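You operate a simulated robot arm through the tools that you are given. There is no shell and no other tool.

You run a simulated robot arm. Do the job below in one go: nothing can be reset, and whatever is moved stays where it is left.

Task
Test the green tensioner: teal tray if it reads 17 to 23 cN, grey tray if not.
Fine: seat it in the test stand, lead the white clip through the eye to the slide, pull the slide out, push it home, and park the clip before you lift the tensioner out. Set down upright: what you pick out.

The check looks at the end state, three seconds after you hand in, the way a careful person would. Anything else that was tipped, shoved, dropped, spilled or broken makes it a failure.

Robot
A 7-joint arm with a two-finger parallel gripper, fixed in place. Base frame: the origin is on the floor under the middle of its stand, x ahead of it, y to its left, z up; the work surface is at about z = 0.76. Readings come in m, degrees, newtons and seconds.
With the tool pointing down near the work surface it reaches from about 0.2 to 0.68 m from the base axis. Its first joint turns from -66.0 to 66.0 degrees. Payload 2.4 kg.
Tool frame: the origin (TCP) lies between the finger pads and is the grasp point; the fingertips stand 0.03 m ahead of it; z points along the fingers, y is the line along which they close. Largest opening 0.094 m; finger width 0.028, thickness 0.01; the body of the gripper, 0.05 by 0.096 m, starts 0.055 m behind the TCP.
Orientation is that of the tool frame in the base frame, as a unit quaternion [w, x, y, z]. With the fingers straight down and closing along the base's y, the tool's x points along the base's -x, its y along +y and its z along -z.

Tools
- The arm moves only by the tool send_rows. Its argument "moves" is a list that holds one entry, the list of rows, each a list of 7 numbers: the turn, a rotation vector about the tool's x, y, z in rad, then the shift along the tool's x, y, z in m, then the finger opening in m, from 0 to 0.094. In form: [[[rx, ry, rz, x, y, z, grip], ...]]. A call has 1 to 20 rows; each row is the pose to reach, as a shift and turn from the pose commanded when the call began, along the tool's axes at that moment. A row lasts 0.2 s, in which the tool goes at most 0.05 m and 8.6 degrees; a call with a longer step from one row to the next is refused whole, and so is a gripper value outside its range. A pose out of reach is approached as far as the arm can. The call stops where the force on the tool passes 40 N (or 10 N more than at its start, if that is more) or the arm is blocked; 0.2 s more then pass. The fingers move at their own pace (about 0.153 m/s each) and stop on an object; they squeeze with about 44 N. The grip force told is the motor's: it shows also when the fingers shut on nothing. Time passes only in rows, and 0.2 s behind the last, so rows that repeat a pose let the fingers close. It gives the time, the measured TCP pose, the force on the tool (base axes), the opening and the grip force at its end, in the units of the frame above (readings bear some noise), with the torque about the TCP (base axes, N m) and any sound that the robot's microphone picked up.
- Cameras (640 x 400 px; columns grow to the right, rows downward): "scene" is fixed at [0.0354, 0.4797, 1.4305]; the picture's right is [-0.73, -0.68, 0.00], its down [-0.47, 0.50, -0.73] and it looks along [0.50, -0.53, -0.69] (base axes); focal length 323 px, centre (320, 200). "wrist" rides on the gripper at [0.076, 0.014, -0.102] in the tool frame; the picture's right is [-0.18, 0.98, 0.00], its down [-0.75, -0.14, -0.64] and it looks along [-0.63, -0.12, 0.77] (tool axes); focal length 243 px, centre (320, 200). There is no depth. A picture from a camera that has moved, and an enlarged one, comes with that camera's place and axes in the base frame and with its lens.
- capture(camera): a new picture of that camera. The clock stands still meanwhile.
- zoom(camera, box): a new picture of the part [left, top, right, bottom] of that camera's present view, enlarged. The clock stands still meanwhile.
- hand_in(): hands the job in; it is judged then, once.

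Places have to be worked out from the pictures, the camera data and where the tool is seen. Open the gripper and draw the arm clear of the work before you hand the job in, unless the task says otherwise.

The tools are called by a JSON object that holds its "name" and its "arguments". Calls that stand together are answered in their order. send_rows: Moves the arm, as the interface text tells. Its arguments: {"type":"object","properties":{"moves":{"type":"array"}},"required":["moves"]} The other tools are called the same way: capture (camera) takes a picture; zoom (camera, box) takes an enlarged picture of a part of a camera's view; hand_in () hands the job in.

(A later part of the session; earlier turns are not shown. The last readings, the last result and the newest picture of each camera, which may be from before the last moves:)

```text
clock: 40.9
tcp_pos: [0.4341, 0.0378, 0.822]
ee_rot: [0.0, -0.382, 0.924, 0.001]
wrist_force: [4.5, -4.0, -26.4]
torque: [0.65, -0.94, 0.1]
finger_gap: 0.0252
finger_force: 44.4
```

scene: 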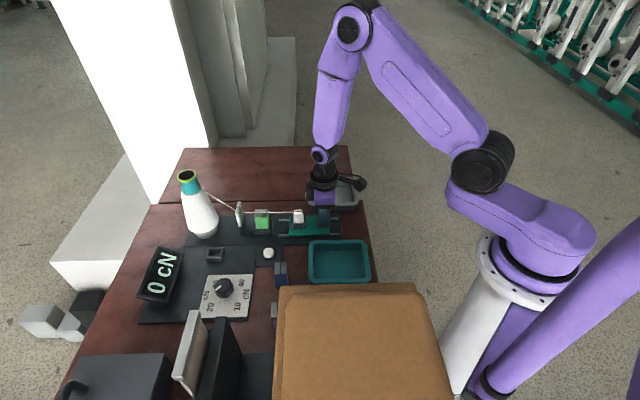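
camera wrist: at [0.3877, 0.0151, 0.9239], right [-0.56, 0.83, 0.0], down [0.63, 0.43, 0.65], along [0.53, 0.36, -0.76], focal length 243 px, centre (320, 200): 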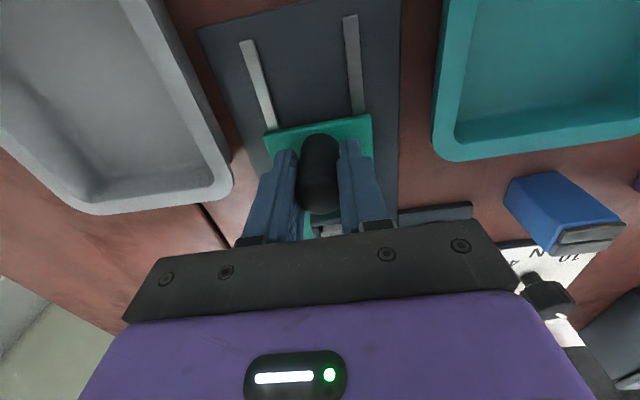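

1.5 mm changes the force by about 60 N, so I set the height in the middle and continue the pull another 15 mm.

{"name": "send_rows", "arguments": {"moves": [[[0, 0, 0, 0, -0.0001, 0.0006, 0.012], [0, 0, 0, 0.004, -0.0001, 0.0006, 0.012], [0, 0, 0, 0.008, -0.0001, 0.0006, 0.012], [0, 0, 0, 0.012, -0.0001, 0.0006, 0.012], [0, 0, 0, 0.015, -0.0001, 0.0006, 0.012]]]}}

{"name": "zoom", "arguments": {"camera": "scene", "box": [130, 180, 350, 320]}}

```text
clock: 42.1
tcp_pos: [0.4238, 0.0276, 0.8229]
ee_rot: [-0.001, -0.385, 0.923, 0.0]
wrist_force: [-2.8, 4.3, -27.1]
torque: [-0.36, 0.57, -0.06]
finger_gap: 0.025
finger_force: 44.9
```

```text
2.86 times, centred on (240, 250) of scene
camera zoom: at [0.0358, 0.4799, 1.4304], right [-0.73, -0.68, 0.0], down [-0.47, 0.5, -0.73], along [0.5, -0.53, -0.69], focal length 924 px, centre (549, 57)
```

zoom: 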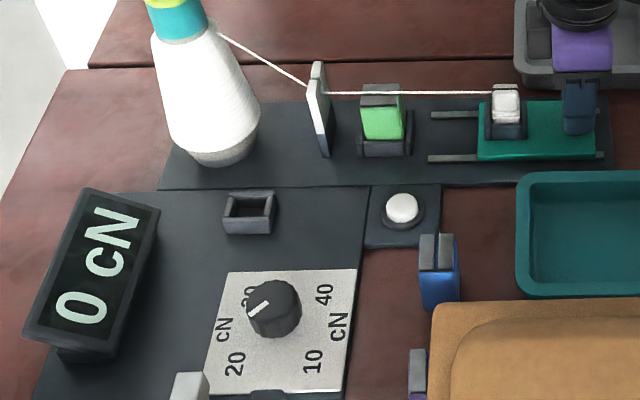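

The display still shows 0 with the slide about 40 mm out, and about 7 mm of rail is left. I pull gently to the end stop.

{"name": "send_rows", "arguments": {"moves": [[[0, 0, 0, 0.002, 0, 0.0005, 0.012], [0, 0, 0, 0.004, 0, 0.0005, 0.012], [0, 0, 0, 0.006, 0, 0.0005, 0.012], [0, 0, 0, 0.008, 0, 0.0005, 0.012], [0, 0, 0, 0.01, 0, 0.0005, 0.012], [0, 0, 0, 0.012, 0, 0.0005, 0.012]]]}}

{"name": "zoom", "arguments": {"camera": "scene", "box": [130, 180, 350, 320]}}

{"name": "zoom", "arguments": {"camera": "scene", "box": [220, 190, 350, 250]}}

```text
clock: 43.5
tcp_pos: [0.4155, 0.02, 0.8223]
ee_rot: [0.001, -0.383, 0.924, 0.0]
wrist_force: [-5.7, 5.9, -8.8]
torque: [-0.25, 0.77, 0.12]
finger_gap: 0.0252
finger_force: 45.0
```

```text
2.86 times, centred on (240, 250) of scene
camera zoom: at [0.0355, 0.4799, 1.4304], right [-0.73, -0.68, 0.0], down [-0.47, 0.5, -0.73], along [0.5, -0.53, -0.69], focal length 924 px, centre (549, 57)
```

zoom: 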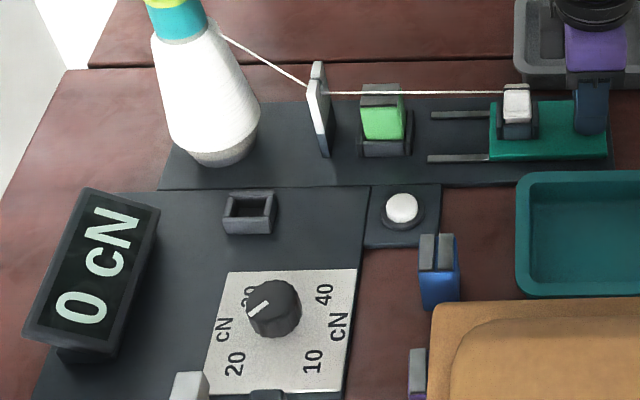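

```text
4.92 times, centred on (285, 220) of scene
camera zoom: at [0.0355, 0.4799, 1.4304], right [-0.73, -0.68, 0.0], down [-0.47, 0.5, -0.73], along [0.5, -0.53, -0.69], focal length 1592 px, centre (492, 102)
```

zoom: 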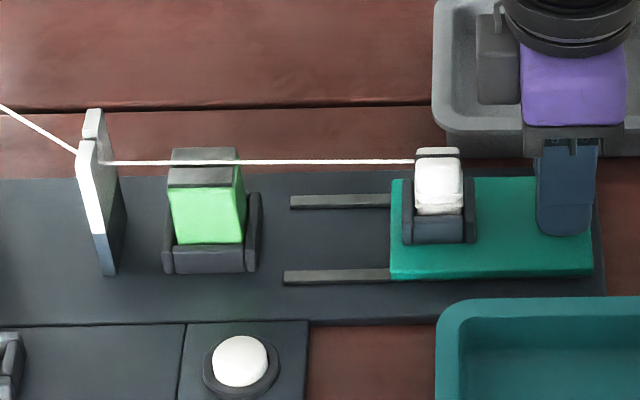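

Still 0 cN and no end stop felt yet (almost no force along the rail). I pull on carefully a few more millimetres to reach the stop.

{"name": "send_rows", "arguments": {"moves": [[[0, 0, 0, 0.002, 0, 0.0002, 0.012], [0, 0, 0, 0.004, 0, 0.0002, 0.012], [0, 0, 0, 0.006, 0, 0.0002, 0.012], [0, 0, 0, 0.008, 0, 0.0002, 0.012], [0, 0, 0, 0.01, 0, 0.0002, 0.012]]]}}

{"name": "zoom", "arguments": {"camera": "scene", "box": [130, 180, 350, 320]}}

```text
clock: 44.7
tcp_pos: [0.4084, 0.0132, 0.8241]
ee_rot: [0.002, -0.384, 0.923, -0.001]
wrist_force: [-11.9, 12.7, 33.6]
torque: [0.46, 0.29, -0.02]
finger_gap: 0.0252
finger_force: 45.2
```

```text
2.86 times, centred on (240, 250) of scene
camera zoom: at [0.0347, 0.48, 1.4304], right [-0.73, -0.68, 0.0], down [-0.47, 0.5, -0.73], along [0.5, -0.53, -0.69], focal length 924 px, centre (549, 57)
```

zoom: 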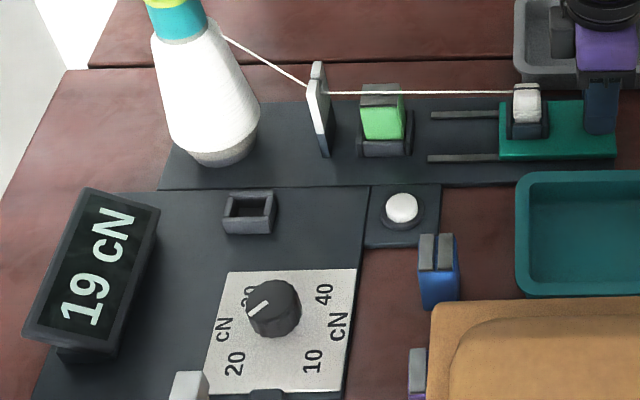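

The display now reads 19 cN. I enlarge it to be sure of the figure.

{"name": "zoom", "arguments": {"camera": "scene", "box": [130, 235, 190, 310]}}

{"name": "zoom", "arguments": {"camera": "scene", "box": [195, 265, 265, 325]}}

{"name": "zoom", "arguments": {"camera": "scene", "box": [220, 190, 350, 250]}}

```text
5.33 times, centred on (160, 272) of scene
camera zoom: at [0.0347, 0.48, 1.4304], right [-0.73, -0.68, 0.0], down [-0.47, 0.5, -0.73], along [0.5, -0.53, -0.69], focal length 1724 px, centre (1173, -187)
```

zoom: 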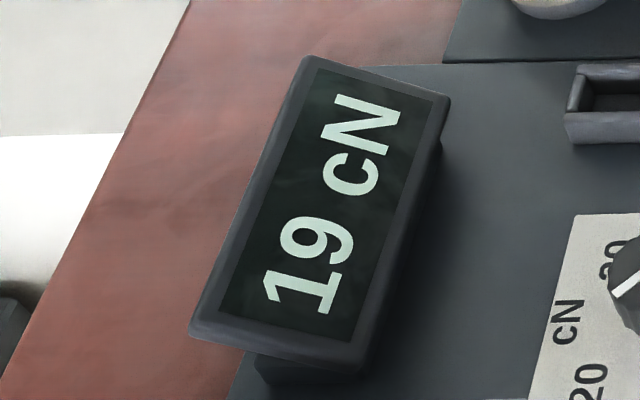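

```text
6.67 times, centred on (230, 295) of scene
camera zoom: at [0.0347, 0.48, 1.4304], right [-0.73, -0.68, 0.0], down [-0.47, 0.5, -0.73], along [0.5, -0.53, -0.69], focal length 2156 px, centre (920, -433)
```

zoom: 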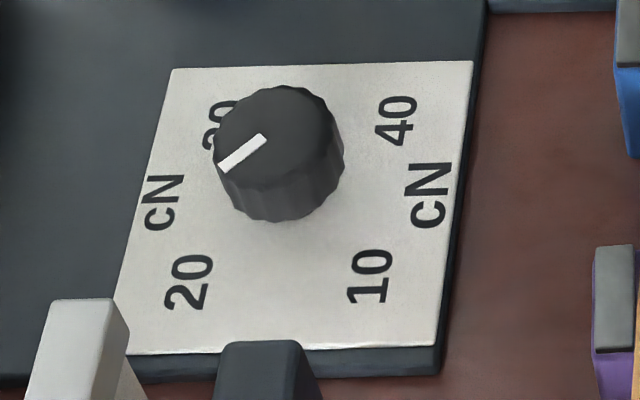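

```text
4.92 times, centred on (285, 220) of scene
camera zoom: at [0.0347, 0.48, 1.4304], right [-0.73, -0.68, 0.0], down [-0.47, 0.5, -0.73], along [0.5, -0.53, -0.69], focal length 1592 px, centre (492, 102)
```

zoom: 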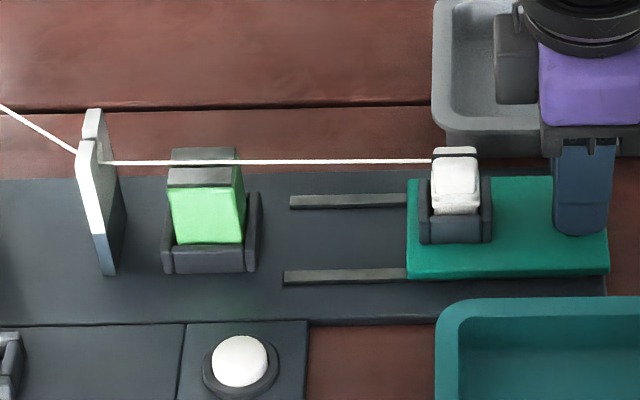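

It reads 19 cN clearly. To be sure the figure is settled, I ease the side forces and pull a few more millimetres toward the stop.

{"name": "send_rows", "arguments": {"moves": [[[0, 0, 0, 0, 0.0004, -0.0008, 0.012], [0, 0, 0, 0.001, 0.0004, -0.0008, 0.012], [0, 0, 0, 0.002, 0.0004, -0.0008, 0.012], [0, 0, 0, 0.003, 0.0004, -0.0008, 0.012], [0, 0, 0, 0.004, 0.0004, -0.0008, 0.012]]]}}

{"name": "zoom", "arguments": {"camera": "scene", "box": [130, 180, 350, 320]}}

```text
clock: 45.9
tcp_pos: [0.4059, 0.0098, 0.8227]
ee_rot: [0.001, -0.382, 0.924, 0.0]
wrist_force: [-7.5, 8.4, 14.3]
torque: [0.0, 0.47, -0.01]
finger_gap: 0.0249
finger_force: 45.6
```

```text
2.86 times, centred on (240, 250) of scene
camera zoom: at [0.0351, 0.4799, 1.4304], right [-0.73, -0.68, 0.0], down [-0.47, 0.5, -0.73], along [0.5, -0.53, -0.69], focal length 924 px, centre (549, 57)
```

zoom: 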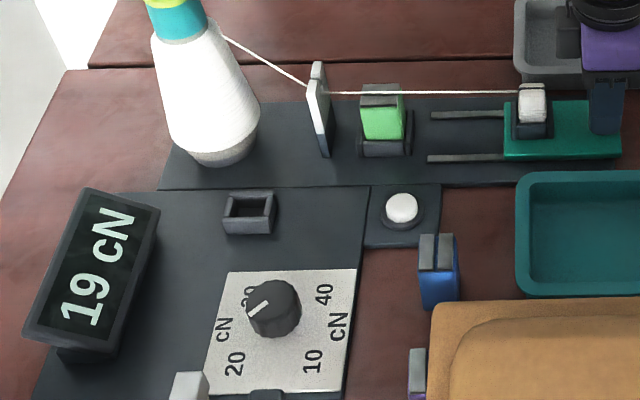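

The reading stays at 19 cN, inside 17–23, so it belongs in the teal tray. Now I push the slide home in stages, watching the forces.

{"name": "send_rows", "arguments": {"moves": [[[0, 0, 0, -0.002, 0.0002, -0.0003, 0.012], [0, 0, 0, -0.006, 0.0002, -0.0003, 0.012], [0, 0, 0, -0.01, 0.0002, -0.0003, 0.012], [0, 0, 0, -0.014, 0.0002, -0.0003, 0.012], [0, 0, 0, -0.018, 0.0002, -0.0003, 0.012], [0, 0, 0, -0.022, 0.0002, -0.0003, 0.012]]]}}

```text
clock: 47.3
tcp_pos: [0.4234, 0.0255, 0.8227]
ee_rot: [0.001, -0.382, 0.924, 0.0]
wrist_force: [-3.1, 0.7, -13.0]
torque: [-0.37, 0.58, -0.03]
finger_gap: 0.025
finger_force: 44.9
```

Forces are small. I push in another 22 mm with a slight downward height correction.

{"name": "send_rows", "arguments": {"moves": [[[0, 0, 0, -0.002, 0, 0.0003, 0.012], [0, 0, 0, -0.006, 0, 0.0003, 0.012], [0, 0, 0, -0.01, 0, 0.0003, 0.012], [0, 0, 0, -0.014, 0, 0.0003, 0.012], [0, 0, 0, -0.018, 0, 0.0003, 0.012], [0, 0, 0, -0.022, 0, 0.0003, 0.012]]]}}

{"name": "zoom", "arguments": {"camera": "scene", "box": [130, 180, 350, 320]}}

```text
clock: 48.7
tcp_pos: [0.4373, 0.0403, 0.8224]
ee_rot: [0.0, -0.383, 0.924, 0.0]
wrist_force: [-2.1, 1.0, -31.7]
torque: [-0.34, 0.49, 0.15]
finger_gap: 0.0252
finger_force: 44.8
```

```text
2.86 times, centred on (240, 250) of scene
camera zoom: at [0.0359, 0.4798, 1.4304], right [-0.73, -0.68, 0.0], down [-0.47, 0.5, -0.73], along [0.5, -0.53, -0.69], focal length 924 px, centre (549, 57)
```

zoom: 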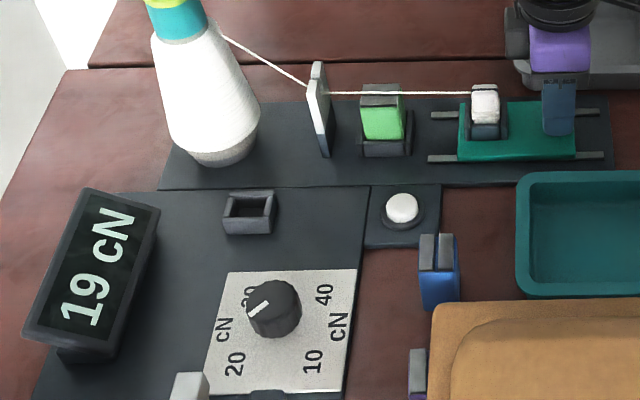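

The reading holds at 19 cN. I correct the height and push the last 22 mm home, then a touch more until the stop is felt.

{"name": "send_rows", "arguments": {"moves": [[[0, 0, 0, 0, 0, 0.0006, 0.012], [0, 0, 0, -0.004, 0, 0.0006, 0.012], [0, 0, 0, -0.008, 0, 0.0006, 0.012], [0, 0, 0, -0.012, 0, 0.0006, 0.012], [0, 0, 0, -0.016, 0, 0.0006, 0.012], [0, 0, 0, -0.019, 0, 0.0006, 0.012], [0, 0, 0, -0.0215, 0, 0.0006, 0.012]]]}}

{"name": "zoom", "arguments": {"camera": "scene", "box": [220, 190, 350, 250]}}

```text
clock: 50.3
tcp_pos: [0.4532, 0.0571, 0.8232]
ee_rot: [0.001, -0.383, 0.924, 0.0]
wrist_force: [-6.8, 6.2, -6.3]
torque: [0.3, 0.0, 0.11]
finger_gap: 0.0255
finger_force: 44.5
```

```text
4.92 times, centred on (285, 220) of scene
camera zoom: at [0.0354, 0.4799, 1.4304], right [-0.73, -0.68, 0.0], down [-0.47, 0.5, -0.73], along [0.5, -0.53, -0.69], focal length 1592 px, centre (492, 102)
```

zoom: 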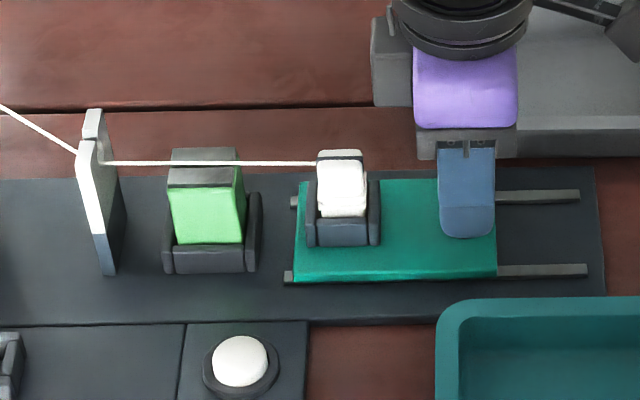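

The slide looks home. I press on by up to 2 mm more to feel the stop.

{"name": "send_rows", "arguments": {"moves": [[[0, 0, 0, -0.0007, 0.0001, 0, 0.012], [0, 0, 0, -0.0014, 0.0001, 0, 0.012], [0, 0, 0, -0.002, 0.0001, 0, 0.012]]]}}

{"name": "zoom", "arguments": {"camera": "scene", "box": [250, 190, 320, 240]}}

```text
clock: 51.1
tcp_pos: [0.4525, 0.057, 0.8226]
ee_rot: [0.001, -0.382, 0.924, -0.001]
wrist_force: [-8.5, -3.8, -1.4]
torque: [0.17, -0.1, 0.18]
finger_gap: 0.0256
finger_force: 45.3
```

```text
8.00 times, centred on (285, 215) of scene
camera zoom: at [0.0353, 0.4796, 1.4305], right [-0.73, -0.68, 0.0], down [-0.47, 0.5, -0.73], along [0.5, -0.53, -0.69], focal length 2587 px, centre (600, 80)
```

zoom: 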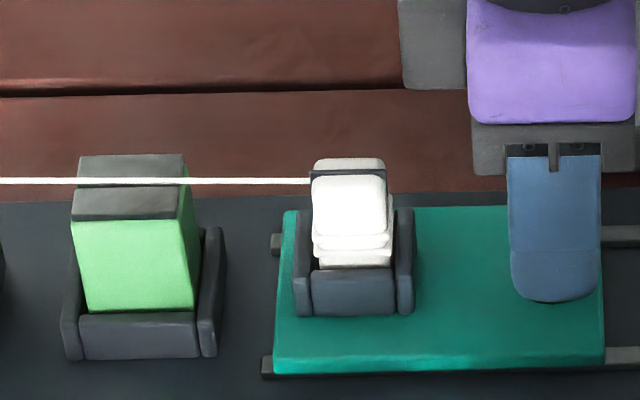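

The slide is against its stop in its starting place. I release the knob and rise straight up.

{"name": "send_rows", "arguments": {"moves": [[[0, 0, 0, 0.0012, 0, 0, 0.012], [0, 0, 0, 0.0012, 0, 0, 0.05], [0, 0, 0, 0.0012, 0, 0, 0.05], [0, 0, 0, 0.0012, 0, -0.02, 0.05], [0, 0, 0, 0.0012, 0, -0.06, 0.05], [0, 0, 0, 0.0012, 0, -0.1, 0.05], [0, 0, 0, 0.0012, 0, -0.1, 0.05]]]}}

{"name": "zoom", "arguments": {"camera": "scene", "box": [130, 160, 350, 320]}}

```text
clock: 52.7
tcp_pos: [0.4539, 0.0567, 0.9224]
ee_rot: [0.001, -0.383, 0.924, 0.0]
wrist_force: [0.7, -0.4, 0.0]
torque: [-0.01, 0.02, -0.04]
finger_gap: 0.05
finger_force: 0.1
```

```text
2.50 times, centred on (240, 240) of scene
camera zoom: at [0.0354, 0.4797, 1.4305], right [-0.73, -0.68, 0.0], down [-0.47, 0.5, -0.73], along [0.5, -0.53, -0.69], focal length 808 px, centre (520, 100)
```

zoom: 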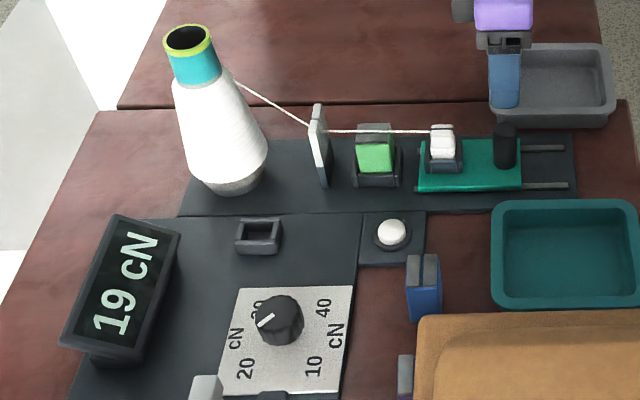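

All good: slide home, reading held at 19 cN. I return over the clip and check alignment before gripping it again.

{"name": "send_rows", "arguments": {"moves": [[[0, 0, 0, -0.02, 0, 0, 0.044], [0, 0, 0, -0.04, 0, 0, 0.044], [0, 0, 0, -0.0612, 0, 0, 0.044], [0, 0, 0, -0.0612, 0, 0, 0.044]]]}}

{"name": "zoom", "arguments": {"camera": "wrist", "box": [270, 60, 370, 160]}}

{"name": "zoom", "arguments": {"camera": "scene", "box": [250, 170, 320, 240]}}

```text
clock: 53.7
tcp_pos: [0.4962, 0.1007, 0.9215]
ee_rot: [0.002, -0.383, 0.924, 0.0]
wrist_force: [-0.8, -0.2, 0.5]
torque: [0.0, -0.02, 0.02]
finger_gap: 0.0439
finger_force: 0.1
```

```text
4.00 times, centred on (320, 110) of wrist
camera zoom: at [0.4316, 0.0586, 1.0234], right [-0.56, 0.83, 0.0], down [0.63, 0.43, 0.64], along [0.53, 0.36, -0.77], focal length 970 px, centre (320, 560)
```

zoom: 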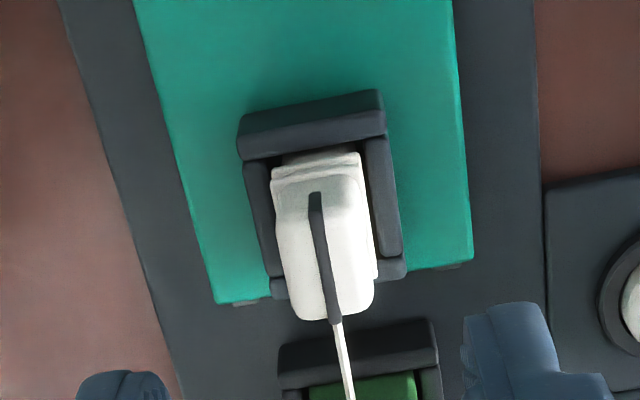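

```text
5.71 times, centred on (285, 205) of scene
camera zoom: at [0.0354, 0.4797, 1.4305], right [-0.73, -0.68, 0.0], down [-0.47, 0.5, -0.73], along [0.5, -0.53, -0.69], focal length 1848 px, centre (520, 171)
```

zoom: 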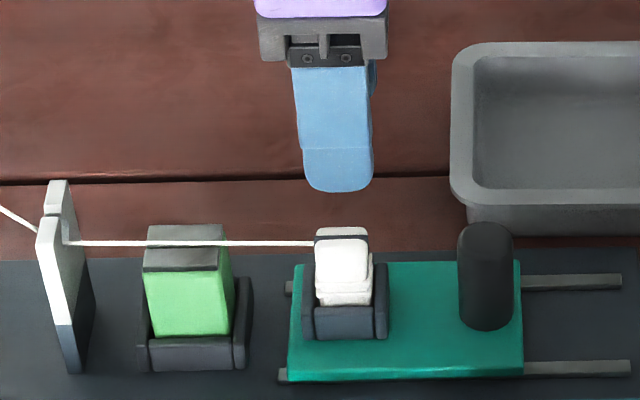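

The clip is about 3 mm toward tool −x and 1 mm toward +y from the tool axis. I correct, lower around the head and close.

{"name": "send_rows", "arguments": {"moves": [[[0, 0, 0, -0.003, 0.0008, 0.03, 0.044], [0, 0, 0, -0.003, 0.0008, 0.06, 0.044], [0, 0, 0, -0.003, 0.0008, 0.0825, 0.044], [0, 0, 0, -0.003, 0.0008, 0.0825, 0.044], [0, 0, 0, -0.003, 0.0008, 0.0825, 0.025], [0, 0, 0, -0.003, 0.0008, 0.0825, 0.008], [0, 0, 0, -0.003, 0.0008, 0.0825, 0.008], [0, 0, 0, -0.003, 0.0008, 0.0825, 0.008]]]}}

{"name": "zoom", "arguments": {"camera": "wrist", "box": [265, 70, 375, 230]}}

{"name": "zoom", "arguments": {"camera": "scene", "box": [250, 180, 320, 240]}}

```text
clock: 55.5
tcp_pos: [0.4963, 0.1008, 0.8403]
ee_rot: [0.001, -0.383, 0.924, 0.0]
wrist_force: [1.9, -2.8, 2.0]
torque: [-0.11, -0.01, -0.04]
finger_gap: 0.0166
finger_force: 44.4
```

```text
2.50 times, centred on (320, 150) of wrist
camera zoom: at [0.4321, 0.0597, 0.9417], right [-0.56, 0.83, 0.0], down [0.63, 0.43, 0.64], along [0.53, 0.36, -0.76], focal length 606 px, centre (320, 325)
```

zoom: 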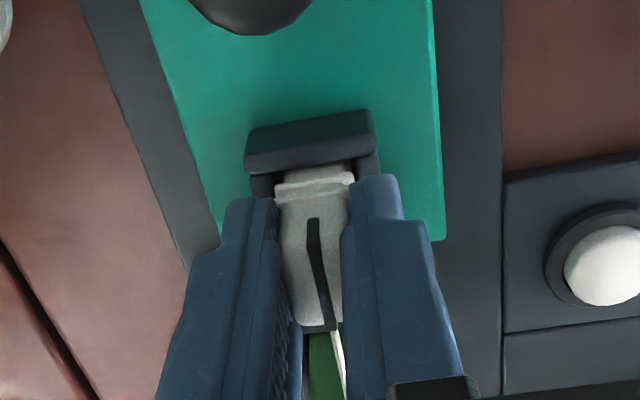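

```text
6.67 times, centred on (285, 210) of scene
camera zoom: at [0.0354, 0.4797, 1.4305], right [-0.73, -0.68, 0.0], down [-0.47, 0.5, -0.73], along [0.5, -0.53, -0.69], focal length 2156 px, centre (553, 133)
```

zoom: 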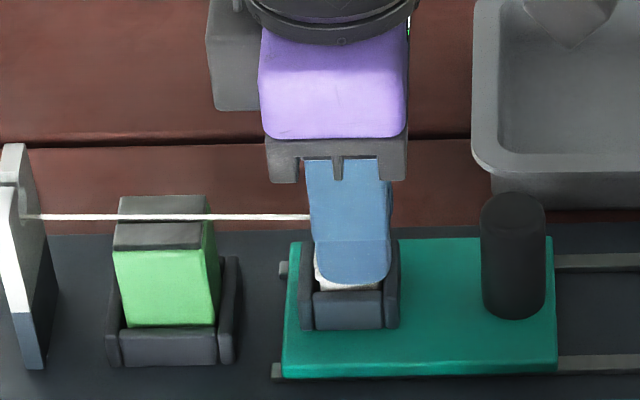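

Gripped again (16.6 mm). I lift it clear and lead it back over the eye along the rail axis to between eye and cone.

{"name": "send_rows", "arguments": {"moves": [[[0, 0, 0, 0, 0, -0.01, 0.008], [0, 0, 0, 0, 0, -0.035, 0.008], [0, 0, 0, 0, 0, -0.065, 0.008], [0, 0, 0, 0, 0, -0.097, 0.008], [0, 0, 0, -0.025, -0.0003, -0.097, 0.008], [0, 0, 0, -0.05, -0.0005, -0.097, 0.008], [0, 0, 0, -0.075, -0.0005, -0.097, 0.008], [0, 0, 0, -0.1, -0.0005, -0.097, 0.008], [0, 0, 0, -0.12, -0.0005, -0.097, 0.008], [0, 0, 0, -0.145, -0.0005, -0.097, 0.008], [0, 0, 0, -0.1688, -0.0005, -0.097, 0.008], [0, 0, 0, -0.1688, -0.0005, -0.097, 0.008]]]}}

{"name": "zoom", "arguments": {"camera": "scene", "box": [170, 150, 340, 270]}}

{"name": "capture", "arguments": {"camera": "wrist"}}

```text
clock: 58.1
tcp_pos: [0.6171, 0.222, 0.9372]
ee_rot: [0.0, -0.382, 0.924, 0.0]
wrist_force: [0.1, -0.7, -0.1]
torque: [-0.02, -0.02, -0.03]
finger_gap: 0.0164
finger_force: 43.8
```

```text
3.33 times, centred on (255, 210) of scene
camera zoom: at [0.0354, 0.4797, 1.4305], right [-0.73, -0.68, 0.0], down [-0.47, 0.5, -0.73], along [0.5, -0.53, -0.69], focal length 1078 px, centre (537, 167)
```

zoom: 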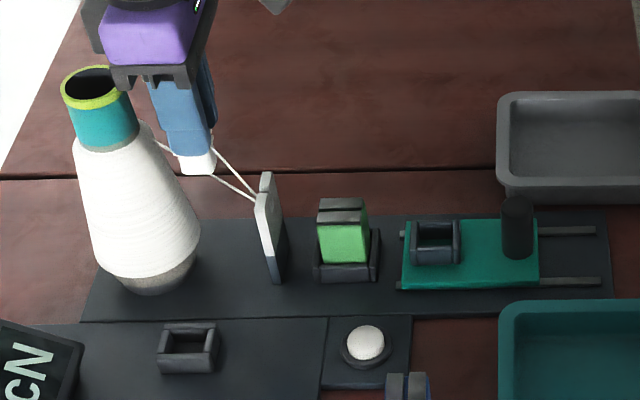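

```text
taken
camera wrist: at [0.5514, 0.1801, 1.0386], right [-0.56, 0.83, 0.0], down [0.63, 0.43, 0.64], along [0.53, 0.36, -0.77], focal length 243 px, centre (320, 200)
```

wrist: 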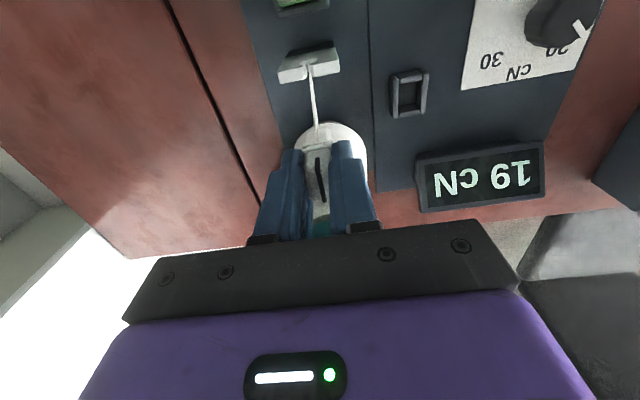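

The reading has been held at 19 cN, but the yarn still hangs in the eye after going back. I was about 2 mm off the line I used before and a little higher, so I pass once more over the eye and back on the exact original line and height.

{"name": "send_rows", "arguments": {"moves": [[[0, 0, 0, 0, -0.002, 0.003, 0.008], [0, 0, 0, 0.02, -0.002, 0.006, 0.008], [0, 0, 0, 0.04, -0.002, 0.007, 0.008], [0, 0, 0, 0.06, -0.002, 0.007, 0.008], [0, 0, 0, 0.075, -0.002, 0.007, 0.008], [0, 0, 0, 0.075, -0.002, 0.007, 0.008]]]}}

{"name": "zoom", "arguments": {"camera": "scene", "box": [170, 150, 340, 270]}}

{"name": "zoom", "arguments": {"camera": "wrist", "box": [260, 30, 380, 220]}}

```text
clock: 59.5
tcp_pos: [0.5644, 0.1681, 0.9304]
ee_rot: [0.001, -0.382, 0.924, 0.0]
wrist_force: [1.1, -0.1, -0.2]
torque: [-0.02, 0.0, -0.01]
finger_gap: 0.0163
finger_force: 44.5
```

```text
3.33 times, centred on (255, 210) of scene
camera zoom: at [0.0354, 0.4797, 1.4305], right [-0.73, -0.68, 0.0], down [-0.47, 0.5, -0.73], along [0.5, -0.53, -0.69], focal length 1078 px, centre (537, 167)
```

zoom: 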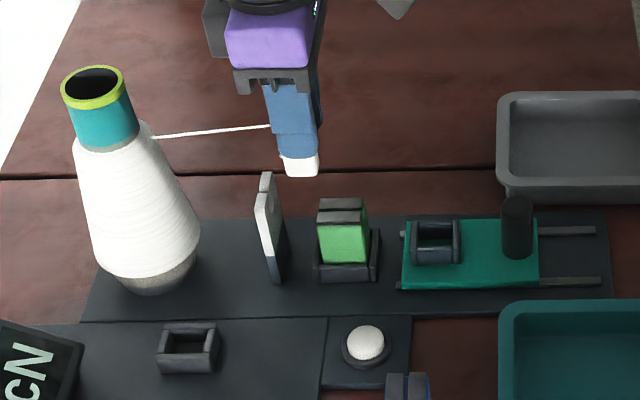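

```text
2.11 times, centred on (320, 125) of wrist
camera zoom: at [0.5, 0.1251, 1.0317], right [-0.56, 0.83, 0.0], down [0.63, 0.43, 0.64], along [0.53, 0.36, -0.77], focal length 511 px, centre (320, 358)
```

zoom: 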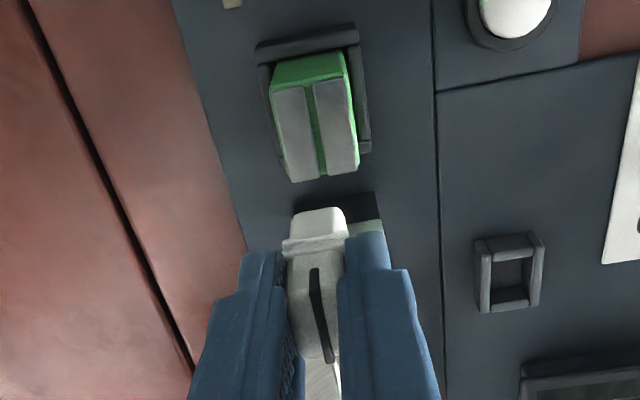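

The yarn is now free of the eye and runs straight from cone to clip. To keep it that way I go around beside the eye (first sideways, then back) to hover over the parking holder.

{"name": "send_rows", "arguments": {"moves": [[[0, 0, 0, 0, 0.0227, -0.005, 0.008], [0, 0, 0, 0, 0.0454, -0.005, 0.008], [0, 0, 0, 0, 0.068, -0.005, 0.008], [0, 0, 0, 0, 0.0907, -0.005, 0.008], [0, 0, 0, -0.0222, 0.0907, -0.005, 0.008], [0, 0, 0, -0.0445, 0.0907, -0.005, 0.008], [0, 0, 0, -0.0667, 0.0907, -0.005, 0.008], [0, 0, 0, -0.089, 0.0907, -0.005, 0.008], [0, 0, 0, -0.089, 0.0907, -0.005, 0.008]]]}}

{"name": "zoom", "arguments": {"camera": "scene", "box": [170, 150, 340, 270]}}

{"name": "zoom", "arguments": {"camera": "wrist", "box": [285, 60, 355, 150]}}

{"name": "zoom", "arguments": {"camera": "scene", "box": [190, 190, 250, 270]}}

```text
clock: 61.5
tcp_pos: [0.5646, 0.296, 0.9366]
ee_rot: [0.001, -0.383, 0.924, -0.001]
wrist_force: [-0.4, -0.9, -0.3]
torque: [0.02, 0.02, -0.02]
finger_gap: 0.0165
finger_force: 43.7
```

```text
3.33 times, centred on (255, 210) of scene
camera zoom: at [0.0354, 0.4797, 1.4305], right [-0.73, -0.68, 0.0], down [-0.47, 0.5, -0.73], along [0.5, -0.53, -0.69], focal length 1078 px, centre (537, 167)
```

zoom: 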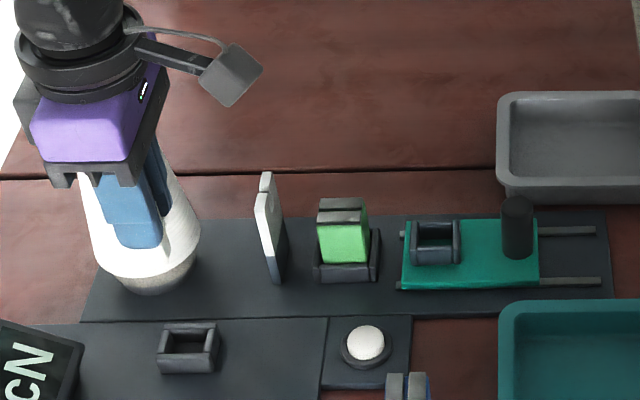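

```text
4.44 times, centred on (320, 105) of wrist
camera zoom: at [0.4994, 0.2532, 1.0378], right [-0.56, 0.83, 0.0], down [0.63, 0.43, 0.64], along [0.53, 0.36, -0.77], focal length 1078 px, centre (320, 622)
```

zoom: 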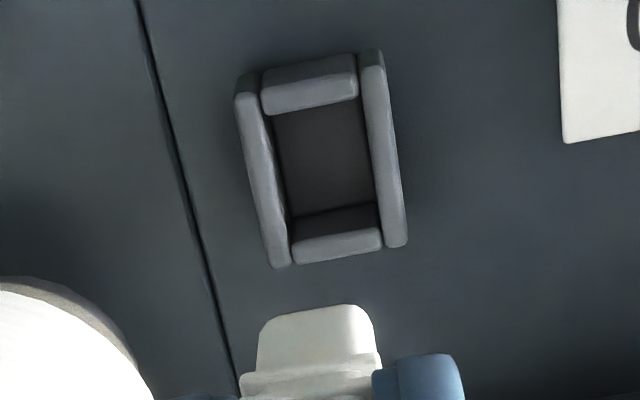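

```text
5.00 times, centred on (220, 230) of scene
camera zoom: at [0.0354, 0.4797, 1.4305], right [-0.73, -0.68, 0.0], down [-0.47, 0.5, -0.73], along [0.5, -0.53, -0.69], focal length 1617 px, centre (820, 50)
```

zoom: 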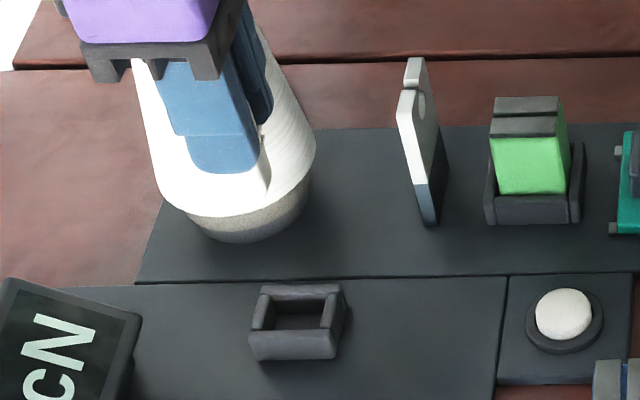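

The clip is over the holder and the yarn is clear of the eye. I zoom in on the holder from both cameras to settle the offset along the rail direction.

{"name": "zoom", "arguments": {"camera": "scene", "box": [196, 236, 236, 266]}}

{"name": "zoom", "arguments": {"camera": "scene", "box": [190, 190, 230, 230]}}

{"name": "zoom", "arguments": {"camera": "wrist", "box": [295, 65, 350, 145]}}

```text
13.33 times, centred on (216, 251) of scene
camera zoom: at [0.0354, 0.4797, 1.4305], right [-0.73, -0.68, 0.0], down [-0.47, 0.5, -0.73], along [0.5, -0.53, -0.69], focal length 4311 px, centre (1707, -480)
```

zoom: 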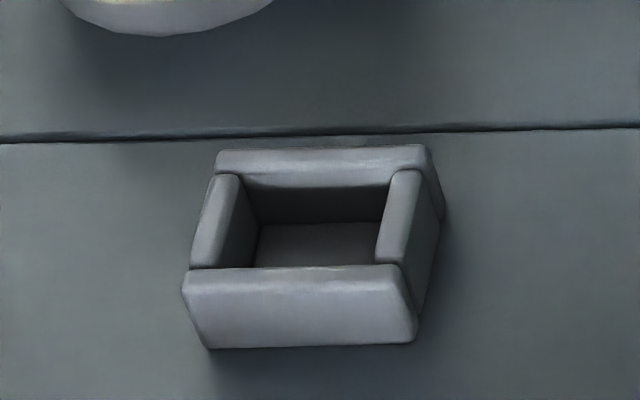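

```text
10.00 times, centred on (210, 210) of scene
camera zoom: at [0.0354, 0.4797, 1.4305], right [-0.73, -0.68, 0.0], down [-0.47, 0.5, -0.73], along [0.5, -0.53, -0.69], focal length 3233 px, centre (1420, 100)
```

zoom: 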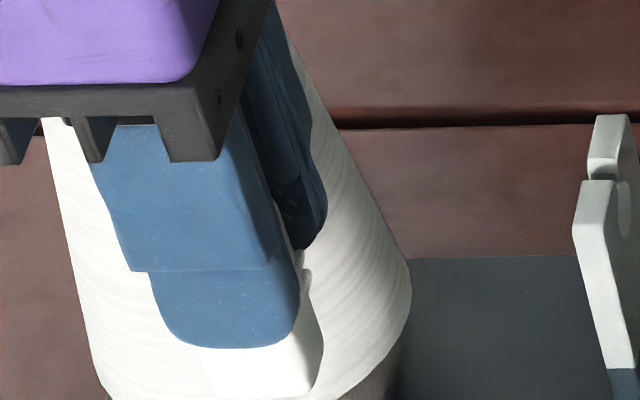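

```text
5.00 times, centred on (322, 105) of wrist
camera zoom: at [0.4994, 0.2532, 1.0378], right [-0.56, 0.83, 0.0], down [0.63, 0.43, 0.64], along [0.53, 0.36, -0.77], focal length 1213 px, centre (308, 675)
```

zoom: 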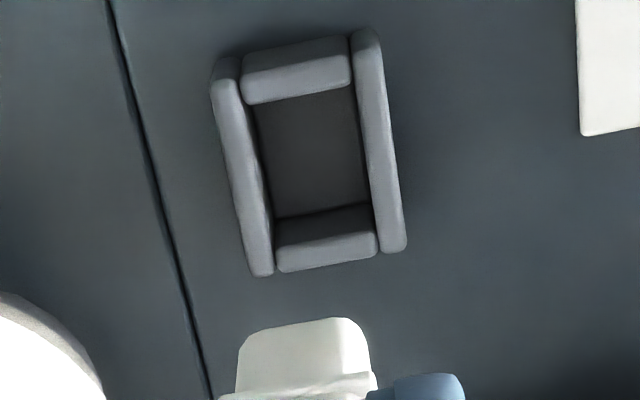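

Estimates differ by a few millimetres along the rail direction, so I make a small shift and lower the clip to just above the holder, where base and opening can be compared directly.

{"name": "send_rows", "arguments": {"moves": [[[0, 0, 0, 0.002, 0.0012, 0.025, 0.008], [0, 0, 0, 0.002, 0.0012, 0.05, 0.008], [0, 0, 0, 0.002, 0.0012, 0.071, 0.008], [0, 0, 0, 0.002, 0.0012, 0.071, 0.008]]]}}

{"name": "zoom", "arguments": {"camera": "wrist", "box": [285, 70, 355, 150]}}

{"name": "zoom", "arguments": {"camera": "scene", "box": [190, 220, 240, 270]}}

```text
clock: 62.5
tcp_pos: [0.5626, 0.2943, 0.8643]
ee_rot: [0.001, -0.383, 0.924, -0.002]
wrist_force: [0.1, 0.8, 0.5]
torque: [-0.03, 0.03, 0.0]
finger_gap: 0.0166
finger_force: 44.1
```

```text
5.00 times, centred on (320, 110) of wrist
camera zoom: at [0.4975, 0.2522, 0.9655], right [-0.56, 0.83, 0.0], down [0.63, 0.43, 0.64], along [0.53, 0.36, -0.77], focal length 1213 px, centre (320, 650)
```

zoom: 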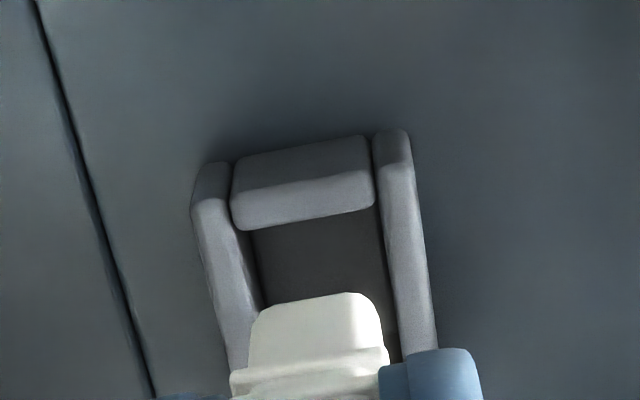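

```text
8.00 times, centred on (215, 245) of scene
camera zoom: at [0.0354, 0.4797, 1.4305], right [-0.73, -0.68, 0.0], down [-0.47, 0.5, -0.73], along [0.5, -0.53, -0.69], focal length 2587 px, centre (1160, -160)
```

zoom: 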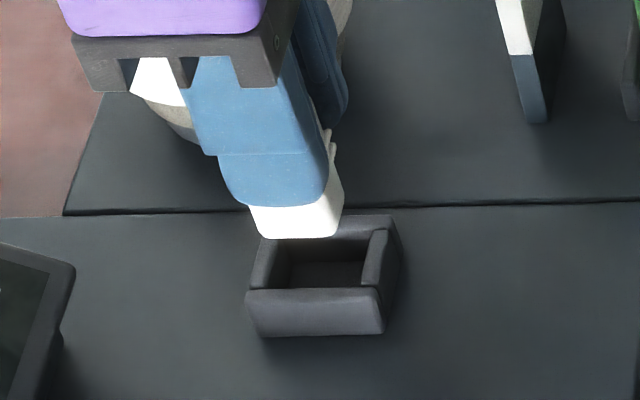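

Comparing with the original parked pose (we are back on it within about 1 mm), a shift of about 2.5 mm to tool +x and 0.8 mm to +y should centre the base. I lower gently and watch for early contact.

{"name": "send_rows", "arguments": {"moves": [[[0, 0, 0, 0.0025, 0.0008, 0.003, 0.008], [0, 0, 0, 0.0025, 0.0008, 0.008, 0.008], [0, 0, 0, 0.0025, 0.0008, 0.013, 0.008], [0, 0, 0, 0.0025, 0.0008, 0.018, 0.008], [0, 0, 0, 0.0025, 0.0008, 0.022, 0.008], [0, 0, 0, 0.0025, 0.0008, 0.022, 0.008]]]}}

{"name": "zoom", "arguments": {"camera": "wrist", "box": [275, 70, 365, 170]}}

{"name": "zoom", "arguments": {"camera": "scene", "box": [190, 220, 240, 270]}}

```text
clock: 63.9
tcp_pos: [0.5615, 0.2945, 0.8434]
ee_rot: [0.002, -0.383, 0.924, 0.0]
wrist_force: [1.3, 2.0, -0.8]
torque: [0.04, -0.1, 0.04]
finger_gap: 0.0164
finger_force: 44.0
```

```text
4.00 times, centred on (320, 120) of wrist
camera zoom: at [0.4953, 0.2511, 0.9442], right [-0.56, 0.83, 0.0], down [0.63, 0.43, 0.64], along [0.53, 0.36, -0.76], focal length 970 px, centre (320, 520)
```

zoom: 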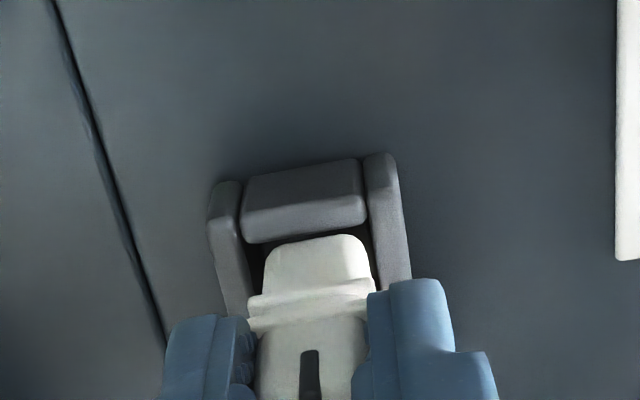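

```text
8.00 times, centred on (215, 245) of scene
camera zoom: at [0.0355, 0.4798, 1.4304], right [-0.73, -0.68, 0.0], down [-0.47, 0.5, -0.73], along [0.5, -0.53, -0.69], focal length 2587 px, centre (1160, -160)
```

zoom: 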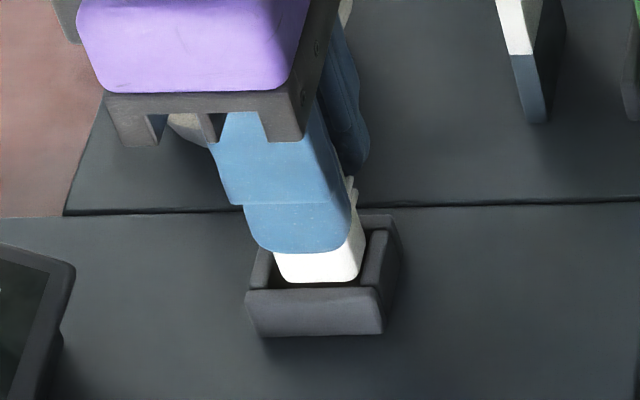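

The base is going down inside the holder walls with almost no force. I continue to the parked height.

{"name": "send_rows", "arguments": {"moves": [[[0, 0, 0, 0, 0, 0.003, 0.008], [0, 0, 0, 0, 0, 0.006, 0.008], [0, 0, 0, 0, 0, 0.009, 0.008], [0, 0, 0, 0, 0, 0.011, 0.008], [0, 0, 0, 0, 0, 0.013, 0.008]]]}}

{"name": "zoom", "arguments": {"camera": "wrist", "box": [275, 70, 365, 190]}}

{"name": "zoom", "arguments": {"camera": "scene", "box": [190, 220, 240, 270]}}

```text
clock: 65.1
tcp_pos: [0.5608, 0.2933, 0.8296]
ee_rot: [0.003, -0.382, 0.924, 0.0]
wrist_force: [4.0, 1.5, 7.0]
torque: [0.09, -0.15, 0.01]
finger_gap: 0.0167
finger_force: 43.6
```

```text
3.33 times, centred on (320, 130) of wrist
camera zoom: at [0.4955, 0.2507, 0.9309], right [-0.56, 0.83, 0.0], down [0.63, 0.43, 0.65], along [0.53, 0.36, -0.76], focal length 809 px, centre (320, 433)
```

zoom: 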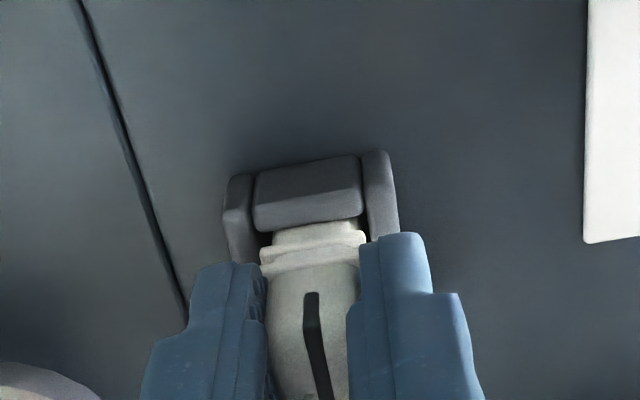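

```text
8.00 times, centred on (215, 245) of scene
camera zoom: at [0.0354, 0.4797, 1.4305], right [-0.73, -0.68, 0.0], down [-0.47, 0.5, -0.73], along [0.5, -0.53, -0.69], focal length 2587 px, centre (1160, -160)
```

zoom: 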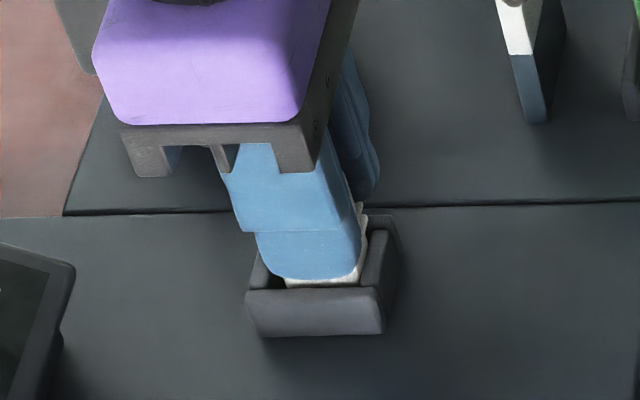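

It is down at its parked height and lightly on the floor. I open the fingers and rise straight up.

{"name": "send_rows", "arguments": {"moves": [[[0, 0, 0, 0, 0, 0, 0.036], [0, 0, 0, 0, 0, 0, 0.036], [0, 0, 0, 0, 0, -0.02, 0.036], [0, 0, 0, 0, 0, -0.06, 0.036], [0, 0, 0, 0, 0, -0.1, 0.036], [0, 0, 0, 0, 0, -0.1, 0.036]]]}}

{"name": "zoom", "arguments": {"camera": "wrist", "box": [250, 40, 390, 180]}}

{"name": "zoom", "arguments": {"camera": "scene", "box": [130, 160, 350, 320]}}

{"name": "zoom", "arguments": {"camera": "scene", "box": [190, 220, 240, 270]}}

```text
clock: 66.5
tcp_pos: [0.5605, 0.2916, 0.9298]
ee_rot: [0.002, -0.382, 0.924, 0.0]
wrist_force: [0.1, 0.1, -0.1]
torque: [0.01, -0.03, -0.01]
finger_gap: 0.0359
finger_force: 0.0
```

```text
2.86 times, centred on (320, 110) of wrist
camera zoom: at [0.4961, 0.2513, 1.0311], right [-0.56, 0.83, 0.0], down [0.63, 0.43, 0.64], along [0.53, 0.36, -0.77], focal length 693 px, centre (320, 457)
```

zoom: 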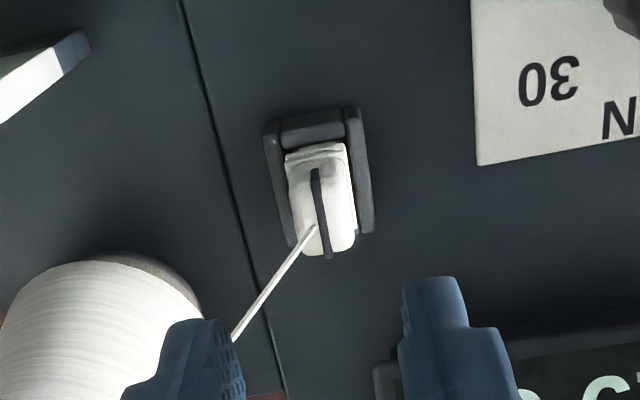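

```text
2.50 times, centred on (240, 240) of scene
camera zoom: at [0.0354, 0.4797, 1.4305], right [-0.73, -0.68, 0.0], down [-0.47, 0.5, -0.73], along [0.5, -0.53, -0.69], focal length 808 px, centre (520, 100)
```

zoom: 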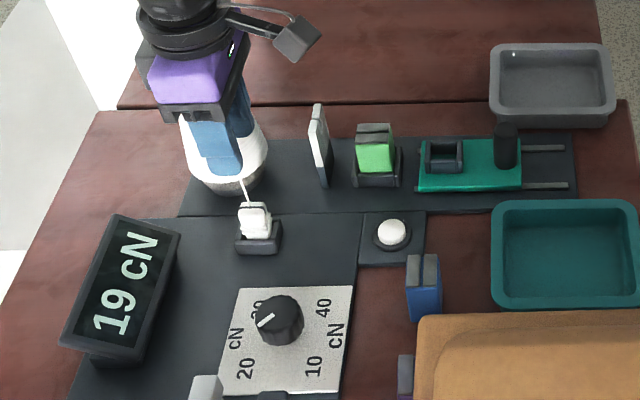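

```text
8.00 times, centred on (215, 245) of scene
camera zoom: at [0.0354, 0.4797, 1.4305], right [-0.73, -0.68, 0.0], down [-0.47, 0.5, -0.73], along [0.5, -0.53, -0.69], focal length 2587 px, centre (1160, -160)
```

zoom: 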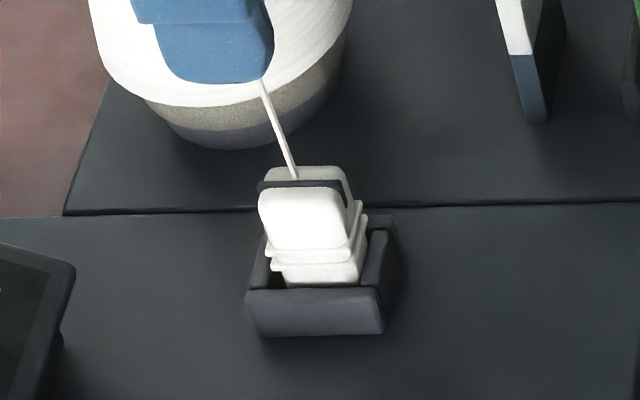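

The clip is parked upright and the yarn runs straight to the cone as at the start; the display still holds 19 cN. Now I go back over the tensioner in the nest.

{"name": "send_rows", "arguments": {"moves": [[[0, 0, 0, 0.0256, -0.0224, 0, 0.055], [0, 0, 0, 0.0511, -0.0448, 0, 0.055], [0, 0, 0, 0.0767, -0.0671, 0, 0.055], [0, 0, 0, 0.1022, -0.0895, 0, 0.055], [0, 0, 0, 0.1022, -0.0895, 0, 0.055]]]}}

{"name": "zoom", "arguments": {"camera": "wrist", "box": [260, 40, 380, 190]}}

{"name": "zoom", "arguments": {"camera": "scene", "box": [220, 160, 300, 240]}}

```text
clock: 67.7
tcp_pos: [0.5508, 0.1577, 0.9301]
ee_rot: [0.002, -0.383, 0.924, -0.001]
wrist_force: [-0.8, 0.7, -0.3]
torque: [0.03, 0.0, 0.0]
finger_gap: 0.0551
finger_force: 0.1
```

```text
2.67 times, centred on (320, 115) of wrist
camera zoom: at [0.4865, 0.1156, 1.0325], right [-0.56, 0.83, 0.0], down [0.63, 0.43, 0.64], along [0.53, 0.36, -0.77], focal length 647 px, centre (320, 427)
```

zoom: 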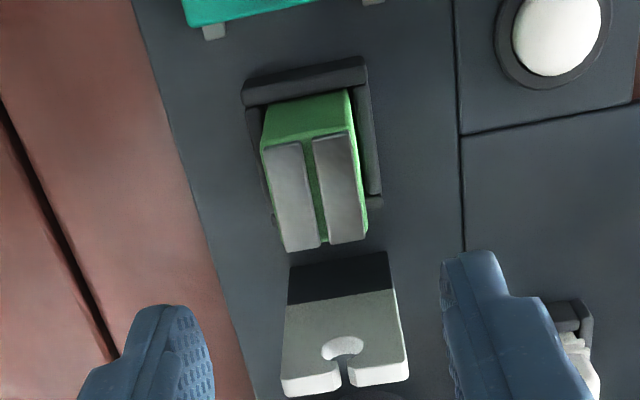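

```text
5.00 times, centred on (260, 200) of scene
camera zoom: at [0.0355, 0.4797, 1.4305], right [-0.73, -0.68, 0.0], down [-0.47, 0.5, -0.73], along [0.5, -0.53, -0.69], focal length 1617 px, centre (620, 200)
```

zoom: 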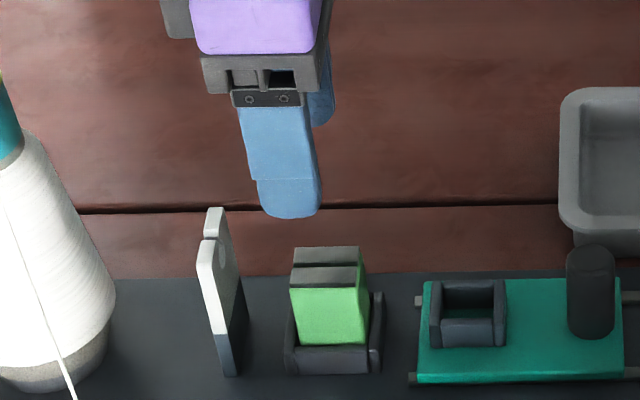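

The tensioner is about 2 mm toward tool +x and 0.8 mm toward −y. I correct, lower around its upper part and close.

{"name": "send_rows", "arguments": {"moves": [[[0, 0, 0, 0.002, -0.0008, 0.03, 0.055], [0, 0, 0, 0.002, -0.0008, 0.06, 0.055], [0, 0, 0, 0.002, -0.0008, 0.085, 0.055], [0, 0, 0, 0.002, -0.0008, 0.0972, 0.055], [0, 0, 0, 0.002, -0.0008, 0.0972, 0.055], [0, 0, 0, 0.002, -0.0008, 0.0972, 0.03], [0, 0, 0, 0.002, -0.0008, 0.0972, 0.015], [0, 0, 0, 0.002, -0.0008, 0.0972, 0.015], [0, 0, 0, 0.002, -0.0008, 0.0972, 0.015]]]}}

{"name": "zoom", "arguments": {"camera": "wrist", "box": [240, 60, 400, 240]}}

{"name": "zoom", "arguments": {"camera": "scene", "box": [220, 180, 300, 240]}}

```text
clock: 69.7
tcp_pos: [0.5508, 0.1552, 0.832]
ee_rot: [0.002, -0.383, 0.924, 0.0]
wrist_force: [3.4, -2.8, 2.9]
torque: [-0.15, -0.2, 0.04]
finger_gap: 0.0289
finger_force: 44.1
```

```text
2.22 times, centred on (320, 150) of wrist
camera zoom: at [0.4855, 0.113, 0.9334], right [-0.56, 0.83, 0.0], down [0.63, 0.43, 0.64], along [0.53, 0.36, -0.76], focal length 539 px, centre (320, 311)
```

zoom: 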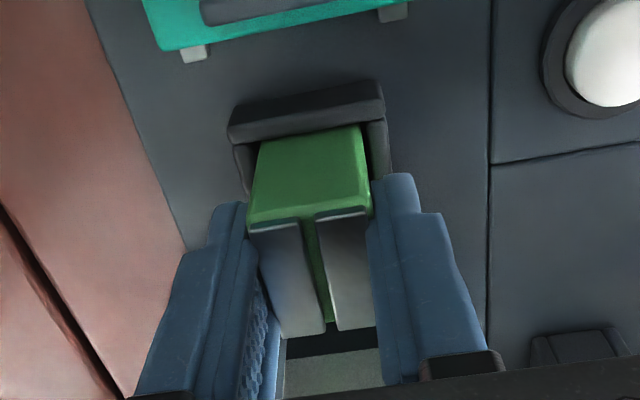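

```text
6.67 times, centred on (260, 210) of scene
camera zoom: at [0.0354, 0.4797, 1.4305], right [-0.73, -0.68, 0.0], down [-0.47, 0.5, -0.73], along [0.5, -0.53, -0.69], focal length 2156 px, centre (720, 133)
```

zoom: 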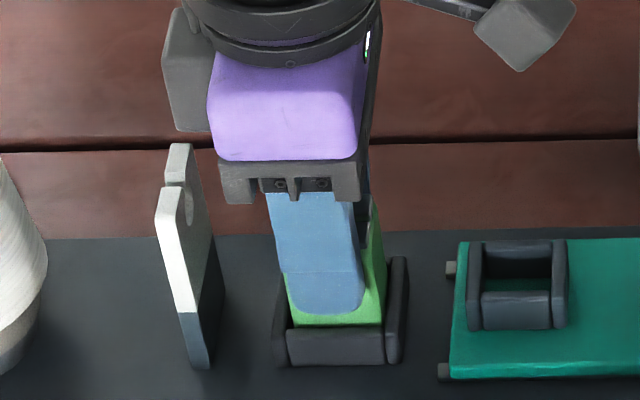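

Gripped at 28.9 mm. I lift it straight out of the nest first.

{"name": "send_rows", "arguments": {"moves": [[[0, 0, 0, 0, 0, -0.006, 0.015], [0, 0, 0, 0, 0, -0.015, 0.015], [0, 0, 0, 0, 0, -0.03, 0.015], [0, 0, 0, 0, 0, -0.065, 0.015], [0, 0, 0, 0, 0, -0.105, 0.015], [0, 0, 0, 0, 0, -0.105, 0.015]]]}}

{"name": "zoom", "arguments": {"camera": "scene", "box": [180, 150, 390, 300]}}

```text
clock: 71.1
tcp_pos: [0.5489, 0.1536, 0.9383]
ee_rot: [0.001, -0.383, 0.924, -0.001]
wrist_force: [0.0, 0.2, -1.4]
torque: [0.0, 0.02, 0.03]
finger_gap: 0.029
finger_force: 44.1
```

```text
2.67 times, centred on (285, 225) of scene
camera zoom: at [0.0354, 0.4797, 1.4305], right [-0.73, -0.68, 0.0], down [-0.47, 0.5, -0.73], along [0.5, -0.53, -0.69], focal length 862 px, centre (413, 133)
```

zoom: 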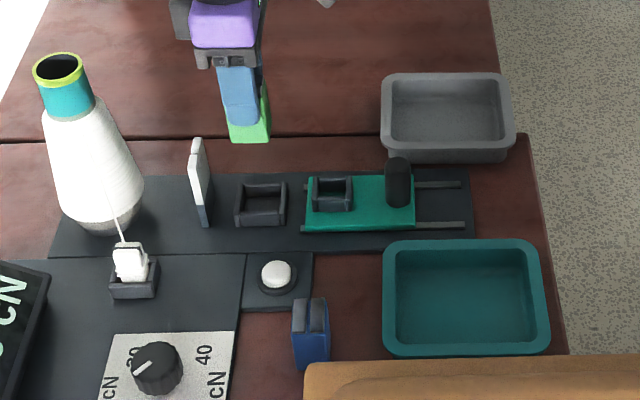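

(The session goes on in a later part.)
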